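You operate a simulated robot arm through the tools that you are given. There is no shell and no other tool. Be economical: measure what you need, move in short steps, check, and stop when the job is done.

You run a simulated robot arm. Do the job below in one go: nothing can be reset, and whatever is moved stays where it is left.

## Task
Lock the cover press out for service.
Fine: air off and vented to zero, HOLD pin in and red mushroom button down before the drawer comes out; leave the drawer out and the yellow lever at LAMP.

Only the result counts: the job must be done as asked and must still hold three seconds after the hand-in. Knocking over, shifting, dropping, spilling or breaking anything else fails it. Lids that push on must go on centred and level and be pressed home; caps that screw on are set level and turned clockwise until they are tight.

## Robot
A 7-joint arm with a two-finger parallel gripper, fixed in place. Base frame: the origin is at the foot of the arm, x ahead of it, y to its left, z up. Readings come in mm, degrees, newtons and seconds.
Its first joint turns from -166.0 to 166.0 degrees. Payload 4.4 kg.
The tool frame sits at the grasp point between the pads (the TCP): z along the fingers, y along the line on which they close. The tips reach 23 mm beyond it. Largest opening 94 mm; finger width 38, thickness 10; the body of the gripper, 54 by 96 mm, starts 39 mm behind the TCP.
Orientation is that of the tool frame in the base frame, as a unit quaternion [w, x, y, z]. With the fingers straight down and closing along the base's y, the tool's x points along the base's -x, its y along +y and its z along -z.

## Interface
- The arm moves only by the tool jog_arm. Its argument "moves" is a list of rows, each a list of 7 numbers: the shift along the tool's x, y, z in cm, then the turn, a rotation vector about the tool's x, y, z in degrees, then the opening, from 0 (shut) to 1 (fully open). In form: [[dx, dy, dz, ax, ay, az, hand], ...]. A call has 1 to 20 rows; each row is the pose to reach, as a shift and turn from the pose commanded when the call began, along the tool's axes at that moment. Each row takes 0.2 s and may step no farther than 50 mm and 8.6 degrees from the row before; otherwise, or with a gripper value out of range, the whole call is refused. Where a pose cannot be reached the arm comes as near as it can. A force on the tool above 90 N (or 10 N above the force at the start of the call, whichever is more), or a blocked arm, ends the call early, and 0.2 s more pass. Each finger travels about 72 mm/s and halts on what it meets, pressing with about 20 N; the grip force reading is that of the motor and also rises with nothing between the fingers. The clock runs only during rows and for 0.2 s after the last one: add rows that repeat a pose to give the fingers time. The reply holds the time, the measured pose of the TCP, the force on the tool along the base axes, the opening and the grip force, in the units named above and with some noise, with the torque about the TCP (base axes, N m) and any sound that the robot's microphone picked up, and new pictures: "show" is both (left out), scene, wrist or none.
- Cameras (640 x 400 px; columns grow to the right, rows downward): "scene" is fixed at [400.5, 499.6, 1664.7]; the picture's right is [-0.72, -0.69, 0.00], its down [-0.32, 0.33, -0.89] and it looks along [0.62, -0.64, -0.46] (base axes); focal length 214 px, centre (320, 200). "wrist" rides on the gripper at [86, 16, -74] in the tool frame; the picture's right is [-0.18, 0.98, 0.00], its down [-0.58, -0.11, -0.81] and it looks along [-0.79, -0.15, 0.59] (tool axes); focal length 243 px, centre (320, 200). There is no depth. A picture from a camera that has moved, and an enlarged one, comes with that camera's place and axes in the base frame and with its lens.
- inspect(camera, box): a new picture of the part [left, top, right, bottom] of that camera's present view, enlarged. No time passes.
- job_done(): hands the job in; it is judged then, once.

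Go step by step. Nothing tells you positions but the pictures and the camera data: compare them with the known pose of the tool, close in by small moves and look again before you grip or let go. The budget is 120 turns and 200 pictures, counting those below and the enlarged ones. Unless the task says otherwise, let go and move clear before handing in, and close with one line.

The tools are called after "Call:" as a command line: name --pt "numbers of a row" for each row, then --argument value for the rest, lists and objects as JSON in quotes. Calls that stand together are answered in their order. jog_arm: Moves the arm, as the interface text tells. Its arguments: {"type":"object","properties":{"moves":{"type":"array"},"show":{"type":"string","enum":["both","scene","wrist","none"]}},"required":["moves"]} The other tools are called the same way: inspect (camera, box) takes an enlarged picture of a part of a camera's view; job_done () hands the job in.

At the start:

```text
time_s: 0.0
tool_pos: [647.3, 70.2, 1575.9]
ee_rot: [0.0, 0.001, 1.0, 0.001]
wrist_force: [0.1, -0.7, 0.3]
torque: [-0.02, 0.01, 0.02]
finger_gap: 93.9
finger_force: 0.0
```

scene: 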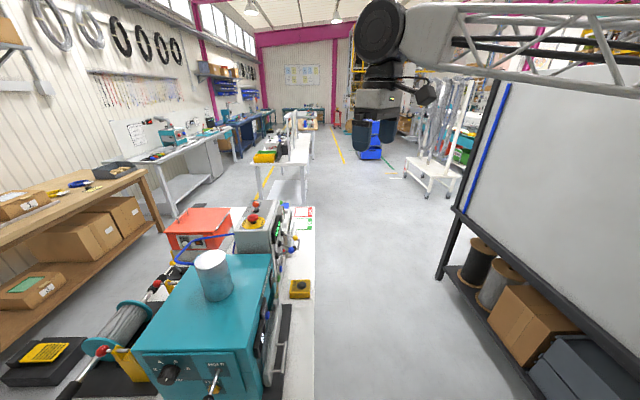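
wrist: 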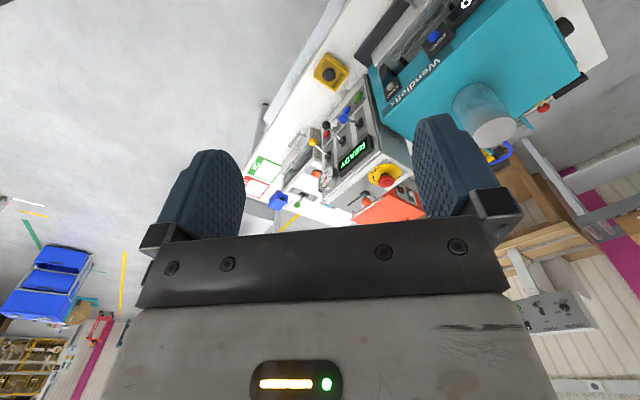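

I see the bench with a teal press and a grey control box, with the arm high above it. I'll look closer at both views first.

Call:
inspect --camera "scene" --box '[220, 190, 330, 310]'

Call:
inspect --camera "wrist" --box '[230, 0, 430, 230]'

Call:
inspect --camera "scene" --box '[60, 190, 330, 400]'

```text
3.33 times, centred on (275, 250) of scene
camera zoom: at [400.5, 499.6, 1664.7], right [-0.72, -0.69, 0.0], down [-0.32, 0.33, -0.89], along [0.62, -0.64, -0.46], focal length 715 px, centre (470, 33)
```

zoom: 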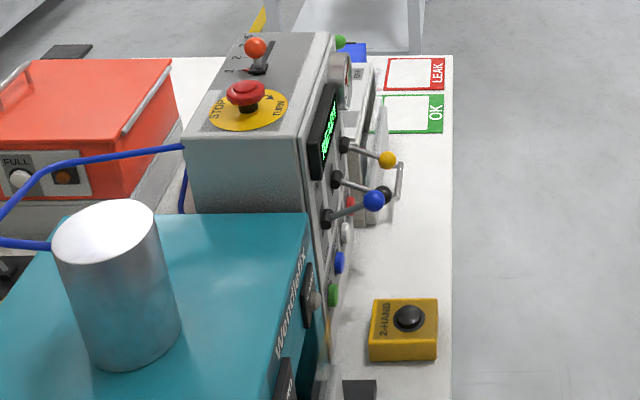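

```text
1.74 times, centred on (330, 115) of wrist
camera zoom: at [560.2, 86.7, 1650.8], right [0.18, 0.98, 0.0], down [0.58, -0.11, 0.81], along [0.79, -0.15, -0.59], focal length 422 px, centre (303, 348)
```

zoom: 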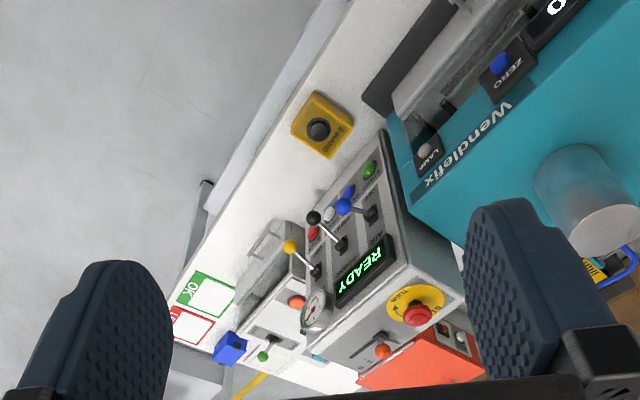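

```text
1.90 times, centred on (195, 295) of scene
camera zoom: at [400.5, 499.6, 1664.7], right [-0.72, -0.69, 0.0], down [-0.32, 0.33, -0.89], along [0.62, -0.64, -0.46], focal length 408 px, centre (558, 19)
```

zoom: 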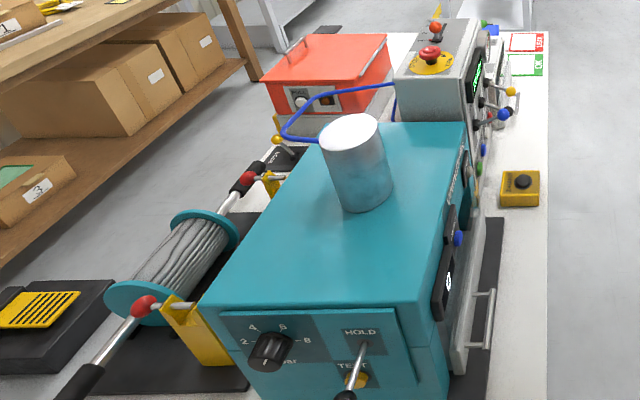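

The cover press seems to be the bench unit facing about (-0.72,-0.69), with the mushroom near (1081,170,1220). I'll yaw the tool to face the bench and get a better view of the labels.

Call:
jog_arm --pt "-0.9 -2.2 1.3 0 0 -7.3 1" --pt "-1.8 -4.4 2.6 0 0 -14.6 1" --pt "-2.7 -6.5 3.8 0 0 -22 1" --pt "-3.5 -8.7 5.1 0 0 -29.3 1" --pt "-4.4 -10.8 6.3 0 0 -36.6 1" --pt "-5.3 -13 7.6 0 0 -44 1" --pt "-5.3 -13 7.6 0 0 -44 1" --show "wrist"

```text
time_s: 1.6
tool_pos: [699.6, -59.5, 1499.3]
ee_rot: [-0.001, -0.375, 0.927, -0.001]
wrist_force: [-0.7, 0.3, -0.1]
torque: [0.01, -0.04, -0.01]
finger_gap: 94.2
finger_force: 0.0
camera wrist: at [625.8, -108.2, 1574.4], right [-0.55, 0.83, 0.0], down [0.49, 0.33, 0.81], along [0.67, 0.44, -0.59], focal length 243 px, centre (320, 200)
```

wrist: 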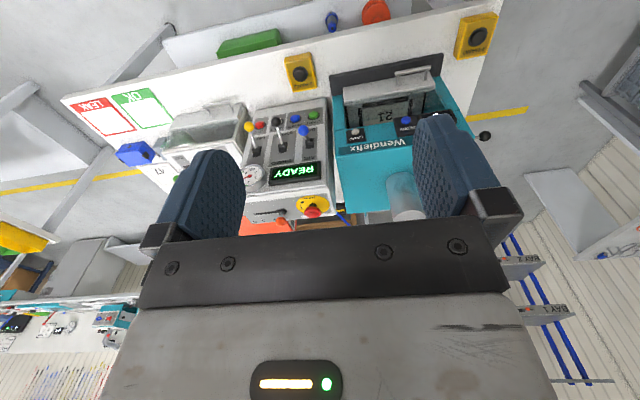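

The bench front is now in clear view: control box, teal press with its drawer, and two-hand buttons. I'll enlarge it.

Call:
inspect --camera "wrist" --box '[220, 80, 350, 220]'

Call:
inspect --camera "wrist" --box '[320, 20, 500, 230]'

Call:
inspect --camera "wrist" --box '[100, 80, 250, 200]'

```text
2.86 times, centred on (285, 150) of wrist
camera zoom: at [625.8, -108.2, 1574.4], right [-0.55, 0.83, 0.0], down [0.49, 0.33, 0.81], along [0.67, 0.44, -0.59], focal length 693 px, centre (420, 343)
```

zoom: 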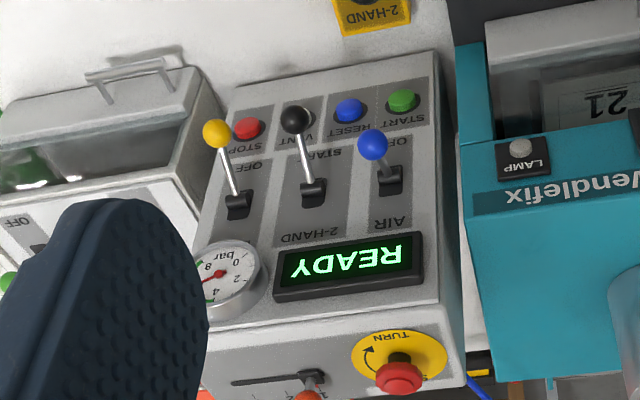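

```text
1.90 times, centred on (410, 125) of wrist
camera zoom: at [625.8, -108.2, 1574.4], right [-0.55, 0.83, 0.0], down [0.49, 0.33, 0.81], along [0.67, 0.44, -0.59], focal length 462 px, centre (149, 343)
```

zoom: 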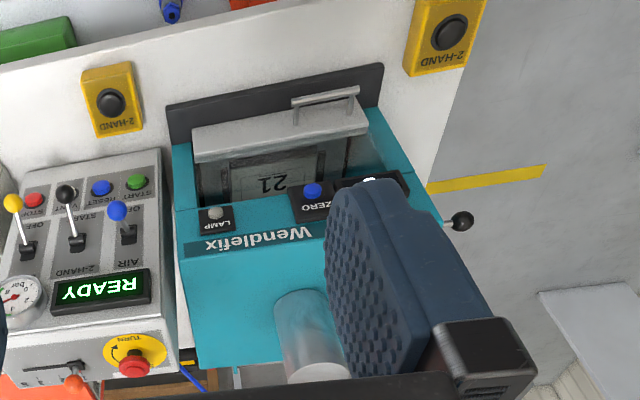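

```text
3.33 times, centred on (175, 140) of wrist
camera zoom: at [625.8, -108.2, 1574.4], right [-0.55, 0.83, 0.0], down [0.49, 0.33, 0.81], along [0.67, 0.44, -0.59], focal length 809 px, centre (803, 400)
```

zoom: 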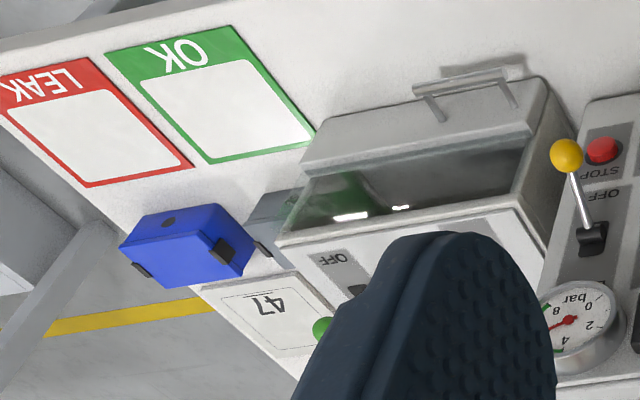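

Next I'll enlarge the press's side panel from the scene camera.

Call:
inspect --camera "scene" --box '[140, 330, 260, 400]'

Call:
inspect --camera "scene" --box '[250, 200, 320, 260]'

Call:
inspect --camera "scene" --box '[60, 230, 200, 330]'

```text
5.33 times, centred on (200, 365) of scene
camera zoom: at [400.5, 499.6, 1664.7], right [-0.72, -0.69, 0.0], down [-0.32, 0.33, -0.89], along [0.62, -0.64, -0.46], focal length 1144 px, centre (960, -680)
```

zoom: 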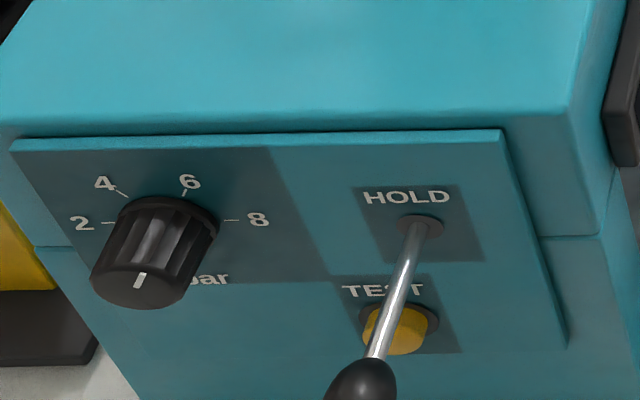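

```text
6.67 times, centred on (285, 230) of scene
camera zoom: at [400.5, 499.6, 1664.7], right [-0.72, -0.69, 0.0], down [-0.32, 0.33, -0.89], along [0.62, -0.64, -0.46], focal length 1430 px, centre (553, 0)
```

zoom: 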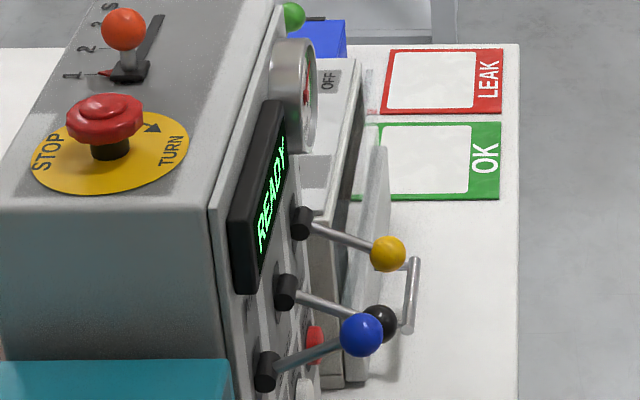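

```text
4.00 times, centred on (130, 280) of scene
camera zoom: at [400.5, 499.6, 1664.7], right [-0.72, -0.69, 0.0], down [-0.32, 0.33, -0.89], along [0.62, -0.64, -0.46], focal length 858 px, centre (1080, -120)
```

zoom: 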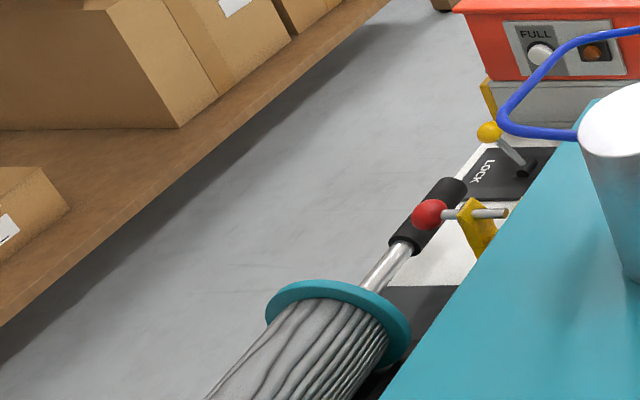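

The HOLD pin is a rod sticking out of the press's side panel. I'll move the camera closer to the control box to read the lever labels.

Call:
jog_arm --pt "-3.15 -1.06 3 0 0 0 1" --pt "-6.3 -2.1 6 0 0 0 1" --pt "-9.45 -3.2 9 0 0 0 1" --pt "-12.6 -4.2 12 0 0 0 1" --pt "-15.75 -5.3 15 0 0 0 1" --pt "-18.9 -6.3 18 0 0 0 1" --pt "-22 -7.4 20.9 0 0 0 1" --pt "-22 -7.4 20.9 0 0 0 1" --show "wrist"

```text
time_s: 3.4
tool_pos: [911.5, 39.7, 1291.1]
ee_rot: [0.001, -0.375, 0.927, 0.0]
wrist_force: [0.7, -0.4, -0.1]
torque: [0.01, -0.03, 0.01]
finger_gap: 94.0
finger_force: 0.0
camera wrist: at [836.9, -7.8, 1364.6], right [-0.55, 0.83, 0.0], down [0.49, 0.33, 0.81], along [0.67, 0.44, -0.59], focal length 243 px, centre (320, 200)
```

wrist: 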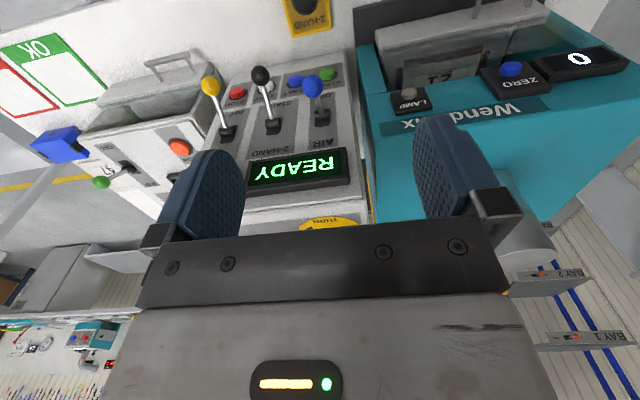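

Call:
inspect --camera "wrist" --box '[190, 50, 350, 170]'

Call:
inspect --camera "wrist" --box '[350, 0, 640, 150]'

Call:
inspect --camera "wrist" --box '[60, 40, 220, 220]'

```text
3.33 times, centred on (270, 110) of wrist
camera zoom: at [836.9, -7.8, 1364.6], right [-0.55, 0.83, 0.0], down [0.49, 0.33, 0.81], along [0.67, 0.44, -0.59], focal length 809 px, centre (487, 500)
```

zoom: 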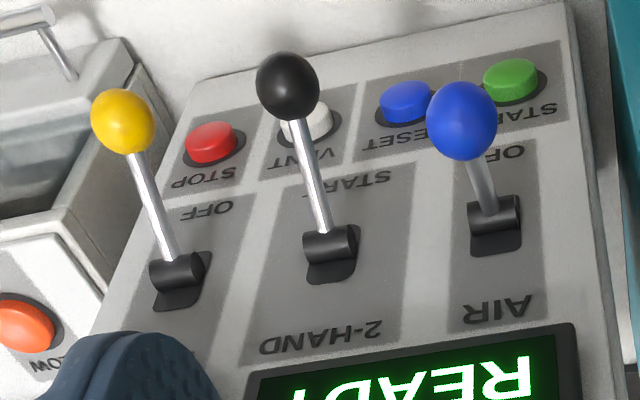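

```text
2.21 times, centred on (495, 75) of wrist
camera zoom: at [836.9, -7.8, 1364.6], right [-0.55, 0.83, 0.0], down [0.49, 0.33, 0.81], along [0.67, 0.44, -0.59], focal length 535 px, centre (-66, 476)
```

zoom: 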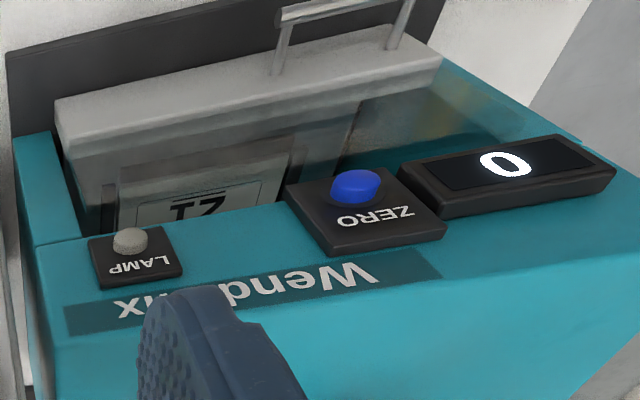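

```text
2.22 times, centred on (140, 130) of wrist
camera zoom: at [836.9, -7.8, 1364.6], right [-0.55, 0.83, 0.0], down [0.49, 0.33, 0.81], along [0.67, 0.44, -0.59], focal length 539 px, centre (720, 356)
```

zoom: 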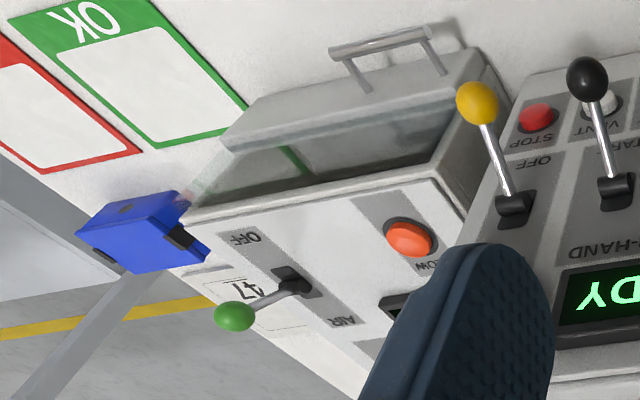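

Blue (AIR) is up, black is down at START, and yellow is down at OFF. I'll shift sideways to read yellow's upper label and the gauge.

Call:
jog_arm --pt "0 -4 0 0 0 0 1" --pt "0 -8 0 0 0 0 1" --pt "0 -10 0 0 0 0 1" --pt "0 -10 0 0 0 0 1" --show "wrist"

Call:
inspect --camera "wrist" --box '[235, 60, 425, 220]'

```text
time_s: 4.4
tool_pos: [979.5, -32.3, 1289.6]
ee_rot: [0.0, -0.374, 0.927, 0.001]
wrist_force: [0.6, -0.1, -0.2]
torque: [0.02, -0.03, 0.0]
finger_gap: 93.8
finger_force: 0.0
camera wrist: at [906.3, -80.0, 1365.3], right [-0.55, 0.83, 0.0], down [0.49, 0.33, 0.81], along [0.67, 0.44, -0.59], focal length 243 px, centre (320, 200)
```

wrist: 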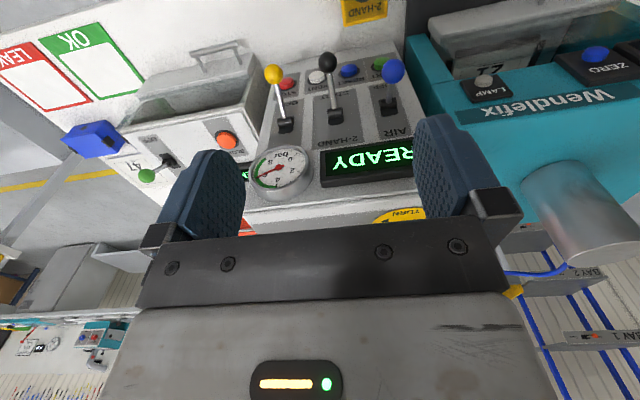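

```text
2.50 times, centred on (330, 140) of wrist
camera zoom: at [906.3, -80.0, 1365.3], right [-0.55, 0.83, 0.0], down [0.49, 0.33, 0.81], along [0.67, 0.44, -0.59], focal length 606 px, centre (295, 350)
```

zoom: 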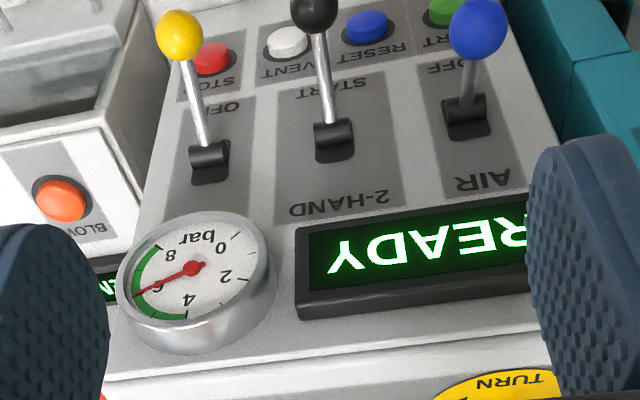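

Now I have a working frame: a along the bench, d into it. The blue knob is at a≈628, d≈756, z≈1062 and reads AIR on; the gauge shows about 6 bar. I'll close the fingers and position above the blue knob to push it down.

Call:
jog_arm --pt "-2.5 2.5 0 0 0 0 0.5" --pt "-5 5 0 0 0 0 0" --pt "-7.4 7.6 0 0 0 0 0" --pt "-7.4 7.6 4.5 0 0 0 0" --pt "-7.4 7.6 9 0 0 0 0" --pt "-7.4 7.6 13.5 0 0 0 0" --pt "-7.4 7.6 17 0 0 0 0" --pt "-7.4 7.6 17 0 0 0 0"

```text
time_s: 6.2
tool_pos: [979.1, 74.1, 1122.3]
ee_rot: [-0.001, -0.375, 0.927, 0.001]
wrist_force: [0.4, 0.6, 0.3]
torque: [0.02, -0.02, -0.01]
finger_gap: 0.0
finger_force: 19.7
camera wrist: at [905.7, 25.4, 1196.1], right [-0.55, 0.83, 0.0], down [0.49, 0.33, 0.81], along [0.67, 0.44, -0.59], focal length 243 px, centre (320, 200)
```

scene: 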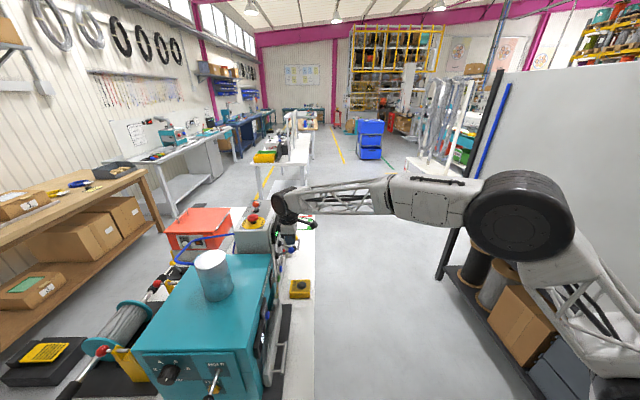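
wrist: 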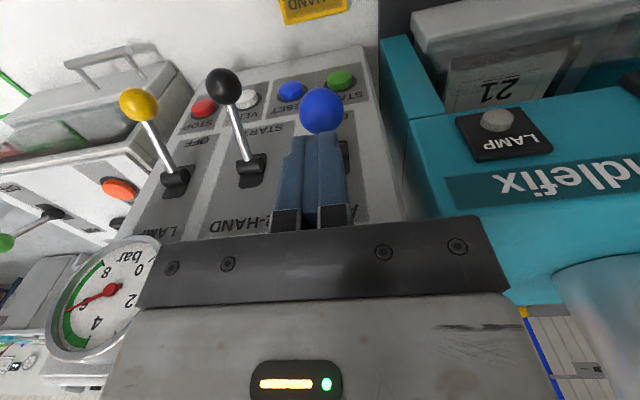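

The finger tips are directly above the blue knob, and the yellow lever's upper label reads LAMP. I'll push the blue lever down.

Call:
jog_arm --pt "0 0 2 0 0 0 0" --pt "0 0 3.5 0 0 0 0" --pt "0 0 5 0 0 0 0" --pt "0 0 6.5 0 0 0 0" --pt "0 0 7.5 0 0 0 0" --pt "0 0 8.2 0 0 0 0" --show "wrist"

```text
time_s: 7.6
tool_pos: [979.3, 74.4, 1042.4]
ee_rot: [0.002, -0.375, 0.927, -0.001]
wrist_force: [-13.5, 0.4, 25.7]
torque: [0.23, 0.13, 0.12]
finger_gap: 0.0
finger_force: 20.2
camera wrist: at [905.6, 26.2, 1116.5], right [-0.55, 0.83, 0.0], down [0.49, 0.33, 0.81], along [0.68, 0.44, -0.59], focal length 243 px, centre (320, 200)
```

wrist: 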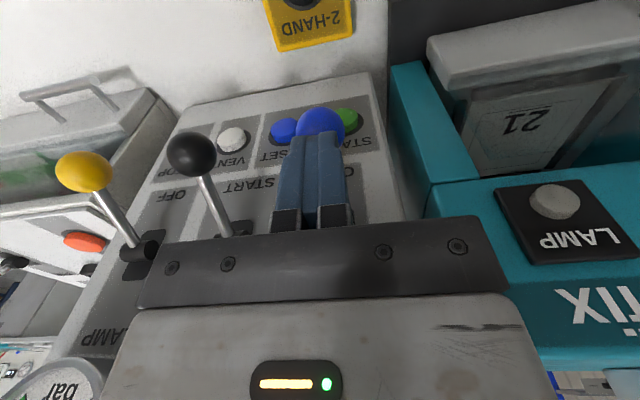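

The lever appears to be at its lower stop. I'll lift off and check it along with the gauge and display.

Call:
jog_arm --pt "0 0 -3 0 0 0 0" --pt "0 0 -7 0 0 0 0" --pt "0 0 -11 0 0 0 0" --pt "0 -2 -15 0 0 0 0" --pt "3 -5 -19 0 0 0 0" --pt "3 -5 -19 0 0 0 0" --show "wrist"

Call:
inspect --camera "wrist" --box '[150, 40, 420, 220]'

```text
refused: row 5 steps farther than a row can; nothing moved
```

```text
2.22 times, centred on (285, 130) of wrist
camera zoom: at [905.6, 26.2, 1116.5], right [-0.55, 0.83, 0.0], down [0.49, 0.33, 0.81], along [0.68, 0.44, -0.59], focal length 539 px, centre (398, 356)
```

zoom: 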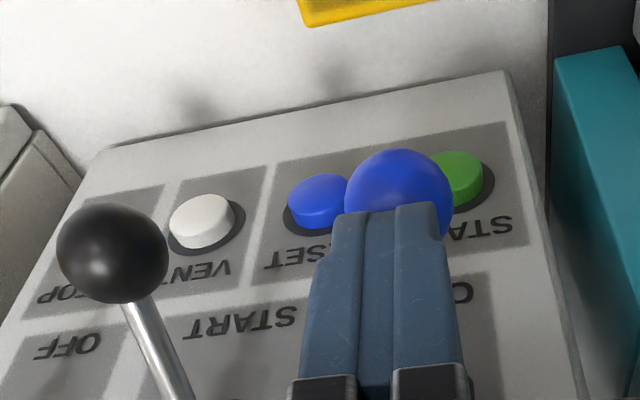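

Call:
jog_arm --pt "0 0 -3 0 0 0 0" --pt "0 0 -7 0 0 0 0" --pt "0 0 -11 0 0 0 0" --pt "0 -2 -15 0 0 0 0" --pt "2 -4 -18 0 0 0 0" --pt "4 -6 -21 0 0 0 0" --pt "4 -6 -21 0 0 0 0" --show "wrist"

Call:
inspect --camera "wrist" --box '[180, 40, 450, 220]'

```text
time_s: 9.2
tool_pos: [992.4, 1.9, 1250.3]
ee_rot: [0.0, -0.374, 0.927, 0.0]
wrist_force: [-0.4, -0.5, 0.1]
torque: [0.0, -0.01, 0.03]
finger_gap: 0.0
finger_force: 19.8
camera wrist: at [917.9, -45.7, 1325.3], right [-0.55, 0.83, 0.0], down [0.49, 0.33, 0.81], along [0.67, 0.44, -0.59], focal length 243 px, centre (320, 200)
```

wrist: 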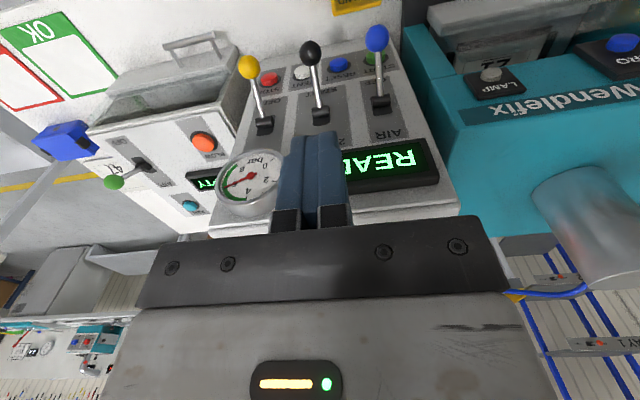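

```text
2.22 times, centred on (315, 130) of wrist
camera zoom: at [917.9, -45.7, 1325.3], right [-0.55, 0.83, 0.0], down [0.49, 0.33, 0.81], along [0.67, 0.44, -0.59], focal length 539 px, centre (331, 356)
```

zoom: 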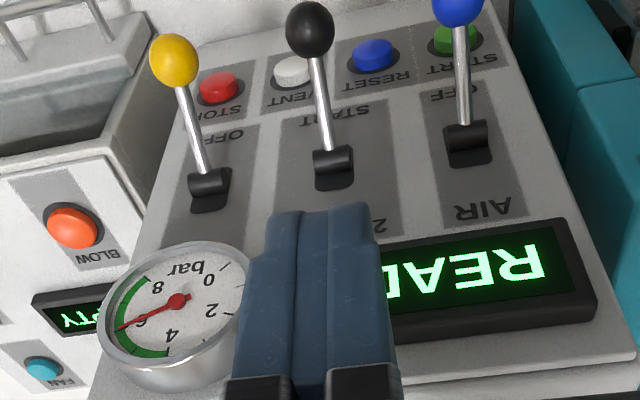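

Blue is down (OFF) and the gauge still shows 6 bar. Next is the VENT button near a≈738, d≈822, z≈908. I'll back away and pitch the tool forward 70°.

Call:
jog_arm --pt "1.3 -0.6 0 0 -7.8 0 0" --pt "2.6 -1.1 1 0 -15.6 0 0" --pt "3.9 -1.7 3 0 -23.3 0 0" --pt "5.2 -2.2 5 0 -31.1 0 0" --pt "6.5 -2.8 7 0 -38.9 0 0" --pt "7.8 -3.3 9 0 -46.7 0 0" --pt "9.1 -3.9 11 0 -54.4 0 0" --pt "10.4 -4.4 13 0 -62.2 0 0" --pt "11.5 -5 15 0 -70 0 0" --pt "11.5 -5 15 0 -70 0 0"

```text
time_s: 11.4
tool_pos: [944.6, -112.4, 1099.4]
ee_rot: [0.533, -0.307, 0.759, 0.215]
wrist_force: [-0.5, 1.0, 0.0]
torque: [-0.01, -0.01, -0.01]
finger_gap: 0.0
finger_force: 19.3
camera wrist: at [861.6, -170.5, 1043.3], right [-0.64, 0.75, 0.17], down [-0.33, -0.47, 0.82], along [0.7, 0.47, 0.54], focal length 243 px, centre (320, 200)
```

scene: 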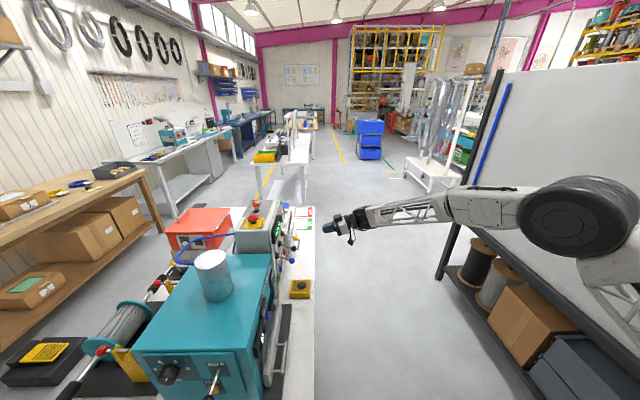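
wrist: 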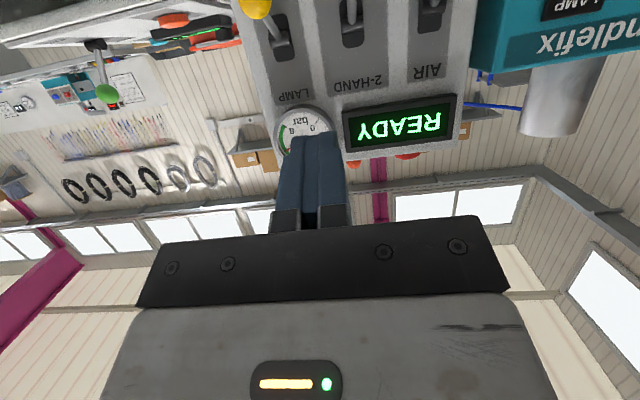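

The tool is pitched forward and clear. I'll lower to VENT height and come part of the way in.

Call:
jog_arm --pt "3.7 0 1.3 0 0 0 0" --pt "7.3 0 2.6 0 0 0 0" --pt "11 0 4 0 0 0 0" --pt "14.7 0 5.3 0 0 0 0" --pt "18.3 0 6.6 0 0 0 0" --pt "17.2 0 9.7 0 0 0 0" --pt "16.1 0 12.9 0 0 0 0" --pt "14.9 0 16 0 0 0 0" --pt "14.9 0 16 0 0 0 0"

```text
time_s: 13.4
tool_pos: [1016.8, -44.6, 902.7]
ee_rot: [0.533, -0.306, 0.759, 0.214]
wrist_force: [-0.2, -0.1, 0.5]
torque: [0.01, -0.03, 0.0]
finger_gap: 0.2
finger_force: 20.0
camera wrist: at [933.3, -100.9, 847.7], right [-0.64, 0.75, 0.17], down [-0.33, -0.47, 0.82], along [0.7, 0.47, 0.54], focal length 243 px, centre (320, 200)
```

scene: 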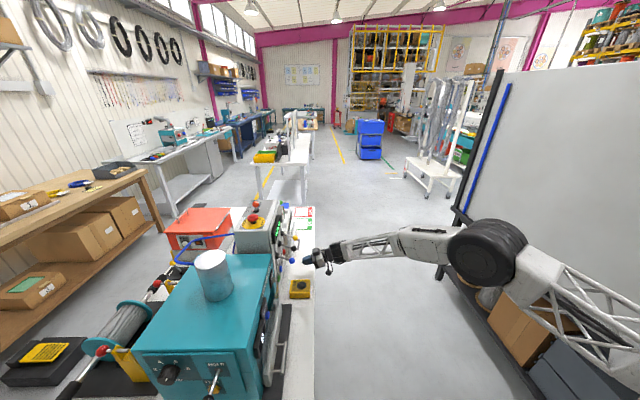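
wrist: 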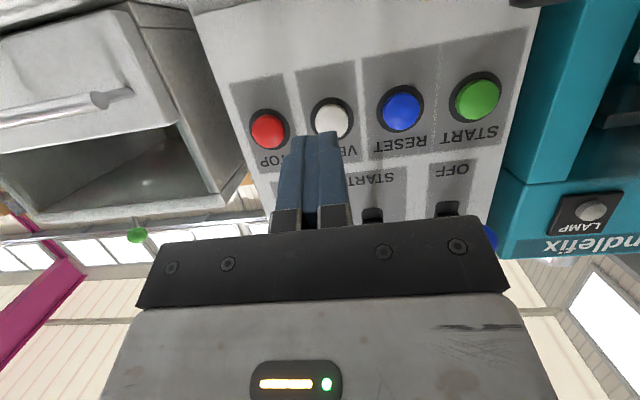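

VENT ray-checks at a≈735, d≈822, z≈907, straight ahead of the finger tip. I'll close in on it.

Call:
jog_arm --pt "-0.85 0.1 2.74 0 0 0 0" --pt "-1.7 0.2 5.48 0 0 0 0" --pt "-2.56 0.3 8.22 0 0 0 0" --pt "-2.56 0.3 8.22 0 0 0 0" --show "wrist"

Call:
inspect --camera "wrist" --box '[230, 40, 430, 220]'

```text
time_s: 14.4
tool_pos: [1076.2, 18.9, 899.5]
ee_rot: [0.532, -0.307, 0.759, 0.215]
wrist_force: [-0.5, -0.6, -0.6]
torque: [0.06, 0.0, 0.0]
finger_gap: 0.0
finger_force: 19.8
camera wrist: at [992.3, -38.2, 844.3], right [-0.64, 0.75, 0.17], down [-0.33, -0.47, 0.82], along [0.7, 0.47, 0.54], focal length 243 px, centre (320, 200)
```

wrist: 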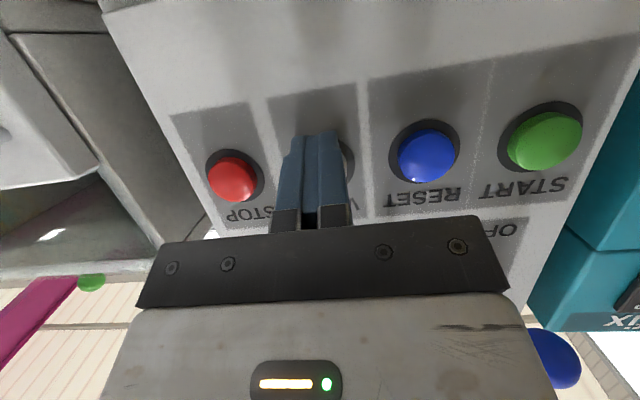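

```text
2.22 times, centred on (330, 130) of wrist
camera zoom: at [992.3, -38.2, 844.3], right [-0.64, 0.75, 0.17], down [-0.33, -0.47, 0.82], along [0.7, 0.47, 0.54], focal length 539 px, centre (298, 356)
```

zoom: 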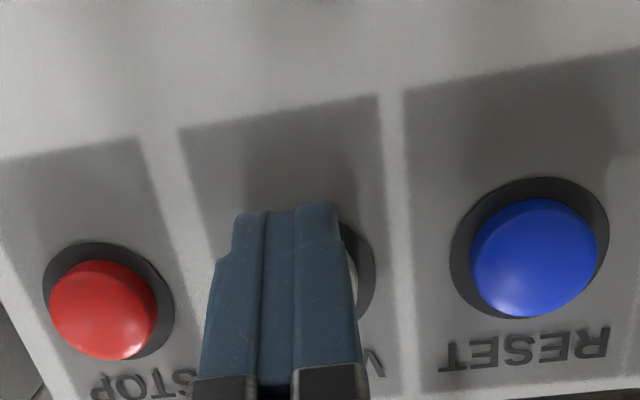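

The tip is just short of the button and about 3 mm to one side. I'll correct that and press VENT.

Call:
jog_arm --pt "-0.1 0.25 0.3 0 0 0 0" --pt "-0.24 0.25 0.66 0 0 0 0" --pt "-0.34 0.25 0.94 0 0 0 0" --pt "-0.44 0.25 1.22 0 0 0 0" --pt "-0.51 0.25 1.4 0 0 0 0" --show "wrist"

```text
time_s: 15.4
tool_pos: [1081.4, 25.5, 899.2]
ee_rot: [0.532, -0.306, 0.76, 0.215]
wrist_force: [-36.1, -16.8, 8.7]
torque: [0.37, -0.45, 0.39]
finger_gap: 0.1
finger_force: 20.3
heard: click
stopped in row 5: the force on the tool passed its limit at 101 N (the readings are from after the stop); the commanded pose is now the measured one
camera wrist: at [997.7, -31.2, 844.0], right [-0.64, 0.75, 0.17], down [-0.33, -0.47, 0.82], along [0.7, 0.47, 0.54], focal length 243 px, centre (320, 200)
```

wrist: 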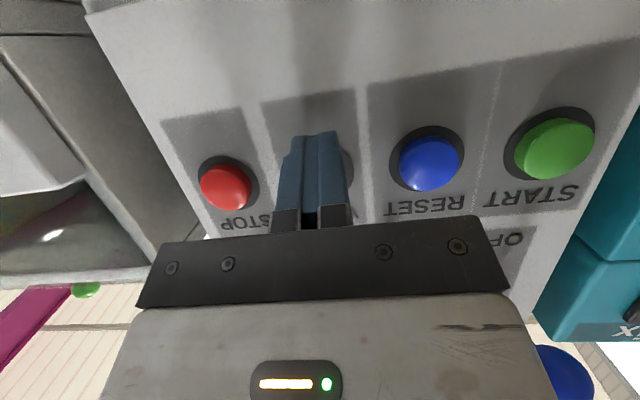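

The button clicked. I'll hold it for three seconds in case venting takes time, then check the gauge.

Call:
jog_arm --pt "0 0 0 0 0 0 0" --pt "0 0 0 0 0 0 0" --pt "0 0 0 0 0 0 0" --pt "0 0 0 0 0 0 0" --pt "0 0 0 0 0 0 0" --pt "0 0 0 0 0 0 0" --pt "0 0 0 0 0 0 0" --pt "0 0 0 0 0 0 0" --pt "0 0 0 0 0 0 0" --pt "0 0 0 0 0 0 0" --pt "0 0 0 0 0 0 0" --pt "0 0 0 0 0 0 0" --pt "0 0 0 0 0 0 0" --pt "0 0 0 0 0 0 0" --pt "0 0 0 0 0 0 0" --pt "0 0 0 0 0 0 0" --pt "0 0 0 0 0 0 0" --pt "0 0 0 0 0 0 0" --pt "0 0 0 0 0 0 0" --pt "0 0 0 0 0 0 0" --show "none"

Call:
inspect --camera "scene" --box '[260, 200, 310, 240]'

```text
time_s: 19.6
tool_pos: [1080.9, 27.2, 899.8]
ee_rot: [0.531, -0.307, 0.76, 0.215]
wrist_force: [-43.0, -60.7, 5.0]
torque: [0.63, -0.54, -0.35]
finger_gap: 0.0
finger_force: 19.7
```

```text
10.00 times, centred on (285, 220) of scene
camera zoom: at [400.5, 499.6, 1664.7], right [-0.72, -0.69, 0.0], down [-0.32, 0.33, -0.89], along [0.62, -0.64, -0.46], focal length 2145 px, centre (670, 0)
```

zoom: 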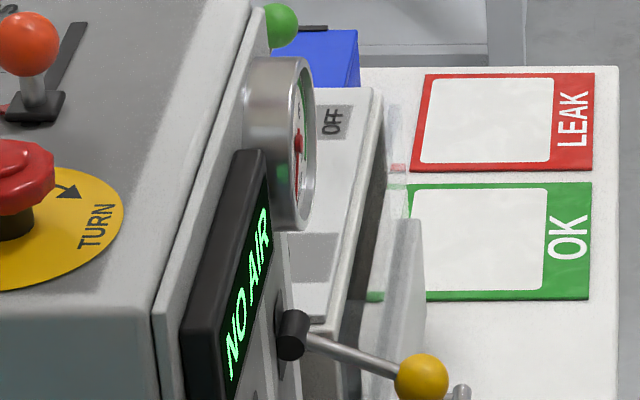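

The display now reads NO AIR. I'll back out and head for the yellow lever, checking the gauge on the way.

Call:
jog_arm --pt "1.37 0 -3.76 0 0 0 0" --pt "2.74 0 -7.52 0 0 0 0" --pt "4.1 0 -11.28 0 0 0 0" --pt "1.2 0 -12.4 0 0 0 0" --pt "-1.8 0 -13.4 0 0 0 0" --pt "-1.8 -2.7 -13.4 0 0 0 0" --pt "-1.8 -5.3 -13.4 0 0 0 0" --pt "-1.8 -5.3 -13.4 0 0 0 0" --show "wrist"

```text
time_s: 21.4
tool_pos: [1031.8, -94.5, 962.4]
ee_rot: [0.531, -0.306, 0.76, 0.215]
wrist_force: [0.2, 0.9, -0.2]
torque: [0.01, 0.01, 0.01]
finger_gap: 0.0
finger_force: 19.8
camera wrist: at [948.5, -151.4, 906.7], right [-0.64, 0.75, 0.17], down [-0.32, -0.47, 0.82], along [0.7, 0.47, 0.54], focal length 243 px, centre (320, 200)
```

wrist: 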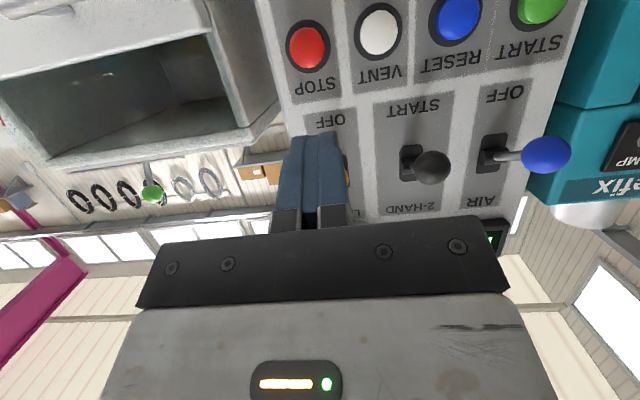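

The finger is in line with the yellow knob, which is hidden behind it. I'll move in underneath the knob and lift it towards LAMP.

Call:
jog_arm --pt "-0.82 0 2.26 0 0 0 0" --pt "-1.64 0 4.5 0 0 0 0" --pt "-2.46 0 6.77 0 0 0 0" --pt "-4.34 0 6.09 0 0 0 0" --pt "-5.75 0 5.57 0 0 0 0" --pt "-7.16 0 5.06 0 0 0 0" --pt "-8.1 0 4.72 0 0 0 0" --pt "-8.85 0 4.44 0 0 0 0" --show "wrist"

Call:
inspect --camera "scene" --box '[260, 200, 320, 250]'

```text
time_s: 23.2
tool_pos: [1085.1, -44.1, 1028.3]
ee_rot: [0.531, -0.306, 0.76, 0.216]
wrist_force: [0.8, -0.1, -0.6]
torque: [0.03, -0.05, -0.05]
finger_gap: 0.0
finger_force: 19.9
camera wrist: at [1001.2, -101.5, 974.3], right [-0.64, 0.75, 0.17], down [-0.32, -0.47, 0.82], along [0.7, 0.47, 0.54], focal length 243 px, centre (320, 200)
```

wrist: 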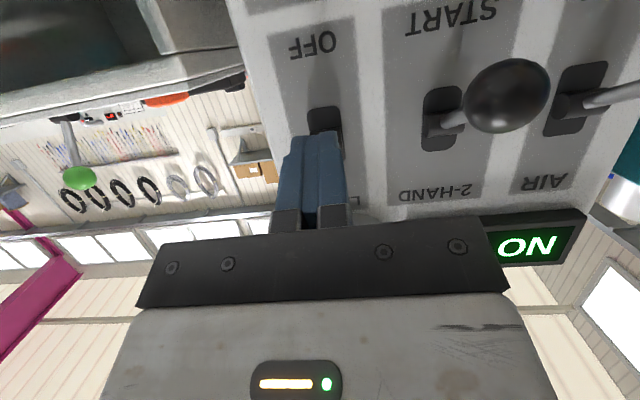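

```text
8.00 times, centred on (290, 225) of scene
camera zoom: at [400.5, 499.6, 1664.7], right [-0.72, -0.69, 0.0], down [-0.32, 0.33, -0.89], along [0.62, -0.64, -0.46], focal length 1716 px, centre (560, 0)
```

zoom: 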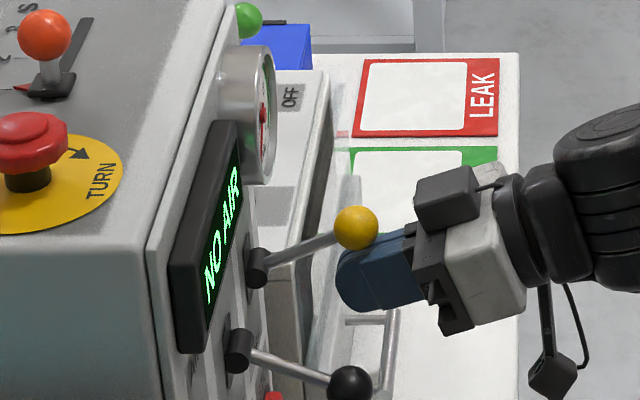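

The yellow lever is up at LAMP, with its knob at z≈1062. I'll back out and view the gauge.

Call:
jog_arm --pt "0.75 0 0.27 0 0 0 0" --pt "2.4 0 -4.3 0 0 0 0" --pt "4.05 0 -8.8 0 0 0 0" --pt "5.71 0 -13.36 0 0 0 0" --pt "2.9 1.5 -14.4 0 0 0 0" --pt "0.1 4.5 -15.4 0 0 0 0" --pt "0.1 9.2 -15.4 0 0 0 0" --pt "0.1 9.5 -15.4 0 0 0 0" --show "wrist"

Call:
inspect --camera "wrist" --box '[180, 0, 480, 190]'

```text
time_s: 25.0
tool_pos: [913.1, -76.7, 1081.4]
ee_rot: [0.531, -0.307, 0.76, 0.216]
wrist_force: [-0.3, -0.9, 0.9]
torque: [-0.04, 0.01, -0.01]
finger_gap: 0.0
finger_force: 19.8
camera wrist: at [830.7, -133.1, 1026.0], right [-0.64, 0.75, 0.17], down [-0.32, -0.47, 0.82], along [0.7, 0.47, 0.54], focal length 243 px, centre (320, 200)
```

wrist: 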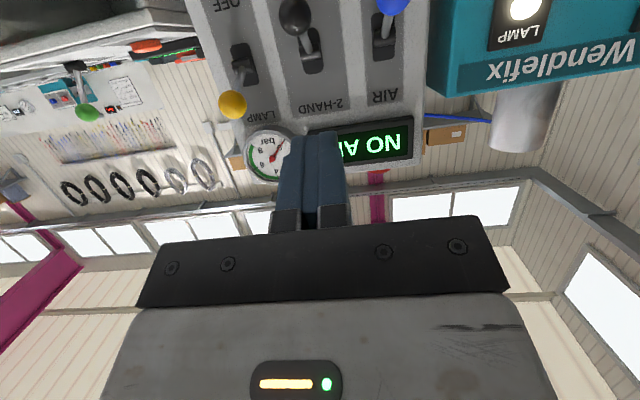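

```text
2.11 times, centred on (330, 95) of wrist
camera zoom: at [830.7, -133.1, 1026.0], right [-0.64, 0.75, 0.17], down [-0.32, -0.47, 0.82], along [0.7, 0.47, 0.54], focal length 511 px, centre (299, 421)
```

zoom: 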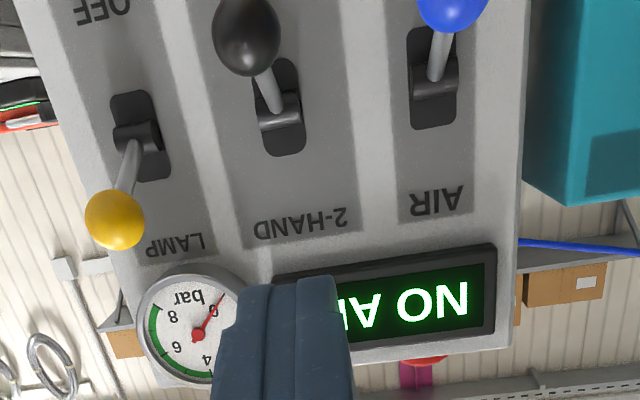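

The gauge needle is on 0 and the LAMP light is on. Next is the mushroom: I'll rise, ease the pitch to 45°, and go over the top of the control box.

Call:
jog_arm --pt "-4.1 1.2 -1.5 0 5 0 0" --pt "-8.3 2.4 -3 0 10 0 0" --pt "-12.4 3.6 -4.5 0 15 0 0" --pt "-16.5 4.9 -6 0 20 0 0" --pt "-20.7 6.1 -7.5 0 25 0 0" --pt "-22.2 6.1 -3.4 0 25 0 0" --pt "-23.7 6.1 0.7 0 25 0 0" --pt "-25.2 6.1 4.8 0 25 0 0" --pt "-26.7 6.1 8.8 0 25 0 0" --pt "-28.1 6.1 12.9 0 25 0 0" --pt "-28.1 6.1 12.9 0 25 0 0"

```text
time_s: 27.4
tool_pos: [1028.8, 119.1, 1300.9]
ee_rot: [0.354, -0.346, 0.857, 0.143]
wrist_force: [0.2, 0.4, -0.8]
torque: [-0.01, 0.0, -0.01]
finger_gap: 0.0
finger_force: 19.9
camera wrist: at [935.6, 52.4, 1291.9], right [-0.59, 0.8, 0.13], down [-0.04, -0.19, 0.98], along [0.81, 0.57, 0.14], focal length 243 px, centre (320, 200)
```

scene: 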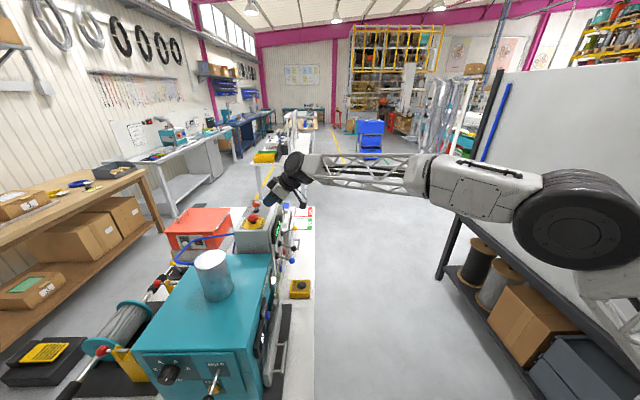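
wrist: 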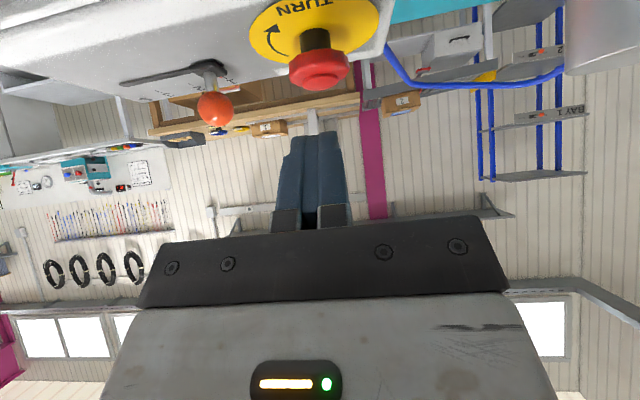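

The mushroom head is at a≈629, d≈895, top z≈1234, directly ahead of the finger. I'll move over it and press down gently.

Call:
jog_arm --pt "-1.7 0 3.2 0 0 0 0" --pt "-3.36 0 6.47 0 0 0 0" --pt "-2.8 0 7.03 0 0 0 0" --pt "-2.4 0 7.43 0 0 0 0" --pt "-2.1 0 7.73 0 0 0 0" --pt "-1.8 0 8.03 0 0 0 0" --pt "-1.6 0 8.23 0 0 0 0" --pt "-1.4 0 8.43 0 0 0 0" --show "wrist"

Call:
inspect --camera "scene" --box '[230, 180, 300, 240]'

```text
time_s: 29.2
tool_pos: [1077.4, 166.3, 1255.7]
ee_rot: [0.356, -0.346, 0.856, 0.143]
wrist_force: [9.7, 0.5, 30.0]
torque: [0.08, -0.34, 0.04]
finger_gap: 0.0
finger_force: 20.1
camera wrist: at [984.6, 99.5, 1247.2], right [-0.59, 0.8, 0.13], down [-0.04, -0.19, 0.98], along [0.81, 0.57, 0.15], focal length 243 px, centre (320, 200)
```

wrist: 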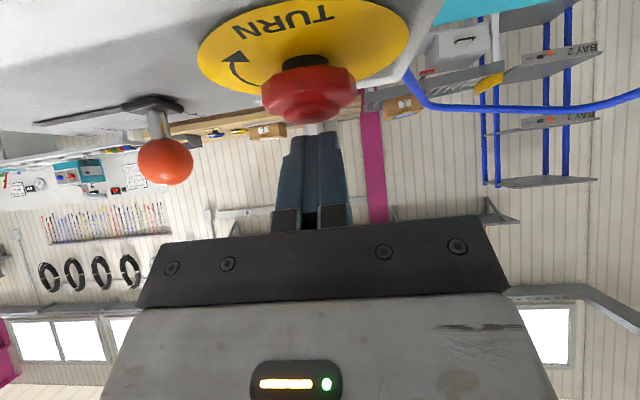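

```text
6.67 times, centred on (265, 210) of scene
camera zoom: at [400.5, 499.6, 1664.7], right [-0.72, -0.69, 0.0], down [-0.32, 0.33, -0.89], along [0.62, -0.64, -0.46], focal length 1430 px, centre (687, 133)
```

zoom: 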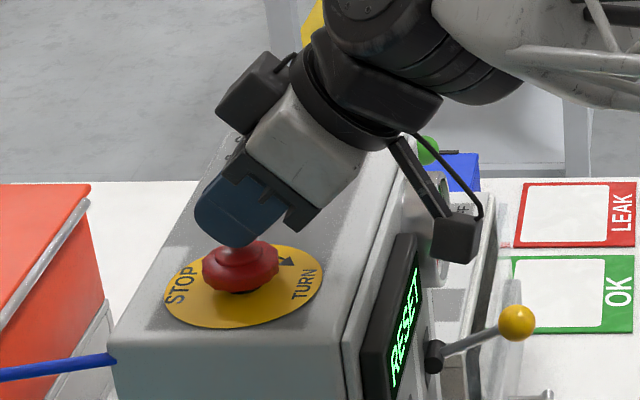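

The display has changed to RESET, so the mushroom has engaged. I'll press a bit more to make sure it latches, then lift off and look.

Call:
jog_arm --pt "0.2 0 0.2 0 0 0 0" --pt "0.35 0 0.35 0 0 0 0" --pt "0.5 0 0.5 0 0 0 0" --show "none"

Call:
jog_arm --pt "-1.5 0 -1.5 0 0 0 0" --pt "-4 0 -4 0 0 0 0" --pt "-6 0 -6 0 0 0 0" --pt "-7 0 -9 0 0 0 0" --pt "-7 0 -9 0 0 0 0" --show "none"

Call:
inspect --camera "scene" --box '[230, 180, 310, 250]'

```text
time_s: 30.0
tool_pos: [1078.5, 166.3, 1254.1]
ee_rot: [0.358, -0.346, 0.855, 0.143]
wrist_force: [12.7, 0.4, 82.6]
torque: [0.18, -0.54, -0.46]
finger_gap: 0.0
finger_force: 20.3
```

```text
time_s: 31.2
tool_pos: [1068.6, 157.8, 1357.4]
ee_rot: [0.354, -0.346, 0.857, 0.143]
wrist_force: [-1.0, -0.1, -0.3]
torque: [-0.03, 0.0, -0.02]
finger_gap: 0.2
finger_force: 19.6
```

```text
5.71 times, centred on (270, 215) of scene
camera zoom: at [400.5, 499.6, 1664.7], right [-0.72, -0.69, 0.0], down [-0.32, 0.33, -0.89], along [0.62, -0.64, -0.46], focal length 1226 px, centre (606, 114)
```

zoom: 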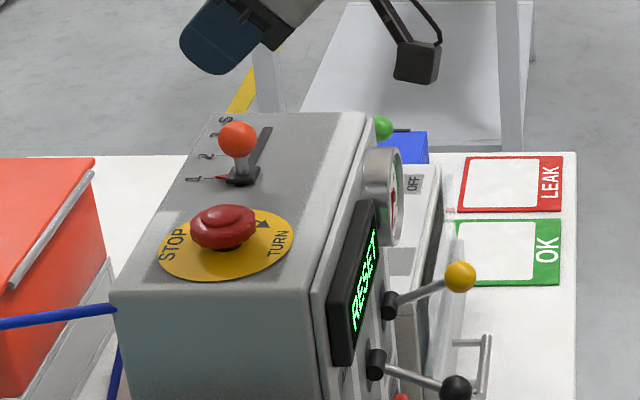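

The mushroom stays down. Now the HOLD pin, whose knob I put at a≈145, d≈890, z≈1031, to be pushed toward +a. I'll travel over the press while yawing the tool to face along +a.

Call:
jog_arm --pt "0.38 3.92 -0.1 4.545 0 4.545 0" --pt "0.76 7.84 -0.2 9.09 0 9.09 0" --pt "1.14 11.76 -0.3 13.64 0 13.64 0" --pt "1.5 15.7 -0.4 18.18 0 18.18 0" --pt "1.9 19.6 -0.5 22.7 0 22.7 0" --pt "2.3 23.5 -0.6 27.3 0 27.3 0" --pt "2.65 27.4 -0.75 31.8 0 31.8 0" --pt "3.0 31.4 -0.86 36.4 0 36.4 0" --pt "3.4 35.3 -1 40.9 0 40.9 0" --pt "3.8 39.2 -1.1 45.4 0 45.4 0" --pt "4.2 43.1 -1.2 50 0 50 0" --pt "4.6 47 -1.3 54.5 0 54.5 0" --pt "4.9 51 -1.4 59.1 0 59.1 0" --pt "5.3 54.9 -1.5 63.6 0 63.6 0" --pt "5.3 54.9 -1.5 63.6 0 63.6 0"

```text
time_s: 34.4
tool_pos: [652.7, 517.8, 1332.0]
ee_rot: [0.352, 0.36, 0.851, -0.149]
wrist_force: [0.1, -0.5, -0.1]
torque: [0.01, 0.02, -0.02]
finger_gap: 0.0
finger_force: 20.3
camera wrist: at [584.2, 611.6, 1323.9], right [0.8, 0.59, 0.13], down [-0.19, 0.04, 0.98], along [0.57, -0.81, 0.14], focal length 243 px, centre (320, 200)
```

scene: 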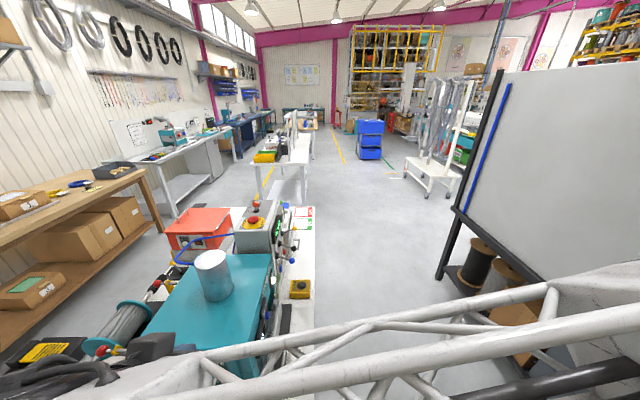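
wrist: 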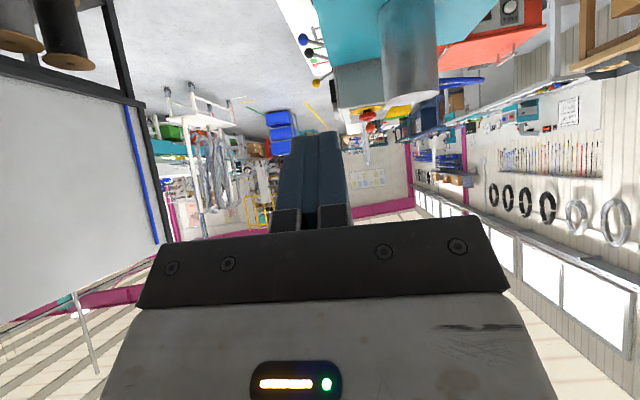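

The tool now faces the press side panel. I'll descend and pitch flatter to see the pin.

Call:
jog_arm --pt "3.2 1 2.2 0 -4 0 0" --pt "6.4 2 4.5 0 -8 0 0" --pt "9.6 3 6.7 0 -12.5 0 0" --pt "12.8 4 9 0 -16.5 0 0" --pt "16 5 11.2 0 -21 0 0" --pt "19.3 6.1 13.5 0 -25 0 0" --pt "19.3 6.1 13.5 0 -25 0 0"

```text
time_s: 36.0
tool_pos: [666.6, 590.6, 1099.8]
ee_rot: [0.528, 0.319, 0.755, -0.224]
wrist_force: [0.9, -0.4, -0.5]
torque: [-0.01, 0.02, -0.01]
finger_gap: 0.0
finger_force: 20.2
camera wrist: at [608.7, 673.9, 1044.6], right [0.75, 0.64, 0.17], down [-0.47, 0.33, 0.82], along [0.47, -0.7, 0.54], focal length 243 px, centre (320, 200)
```

scene: 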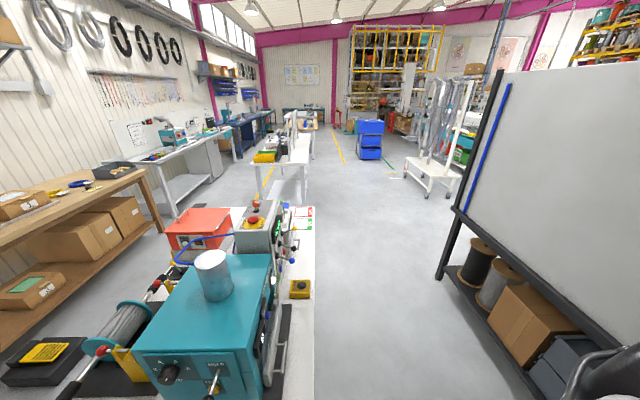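
wrist: 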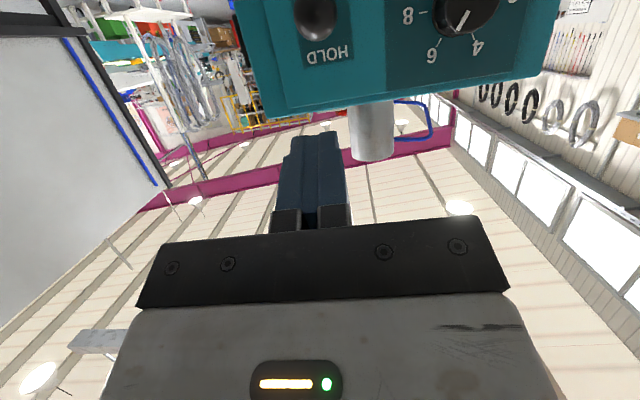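

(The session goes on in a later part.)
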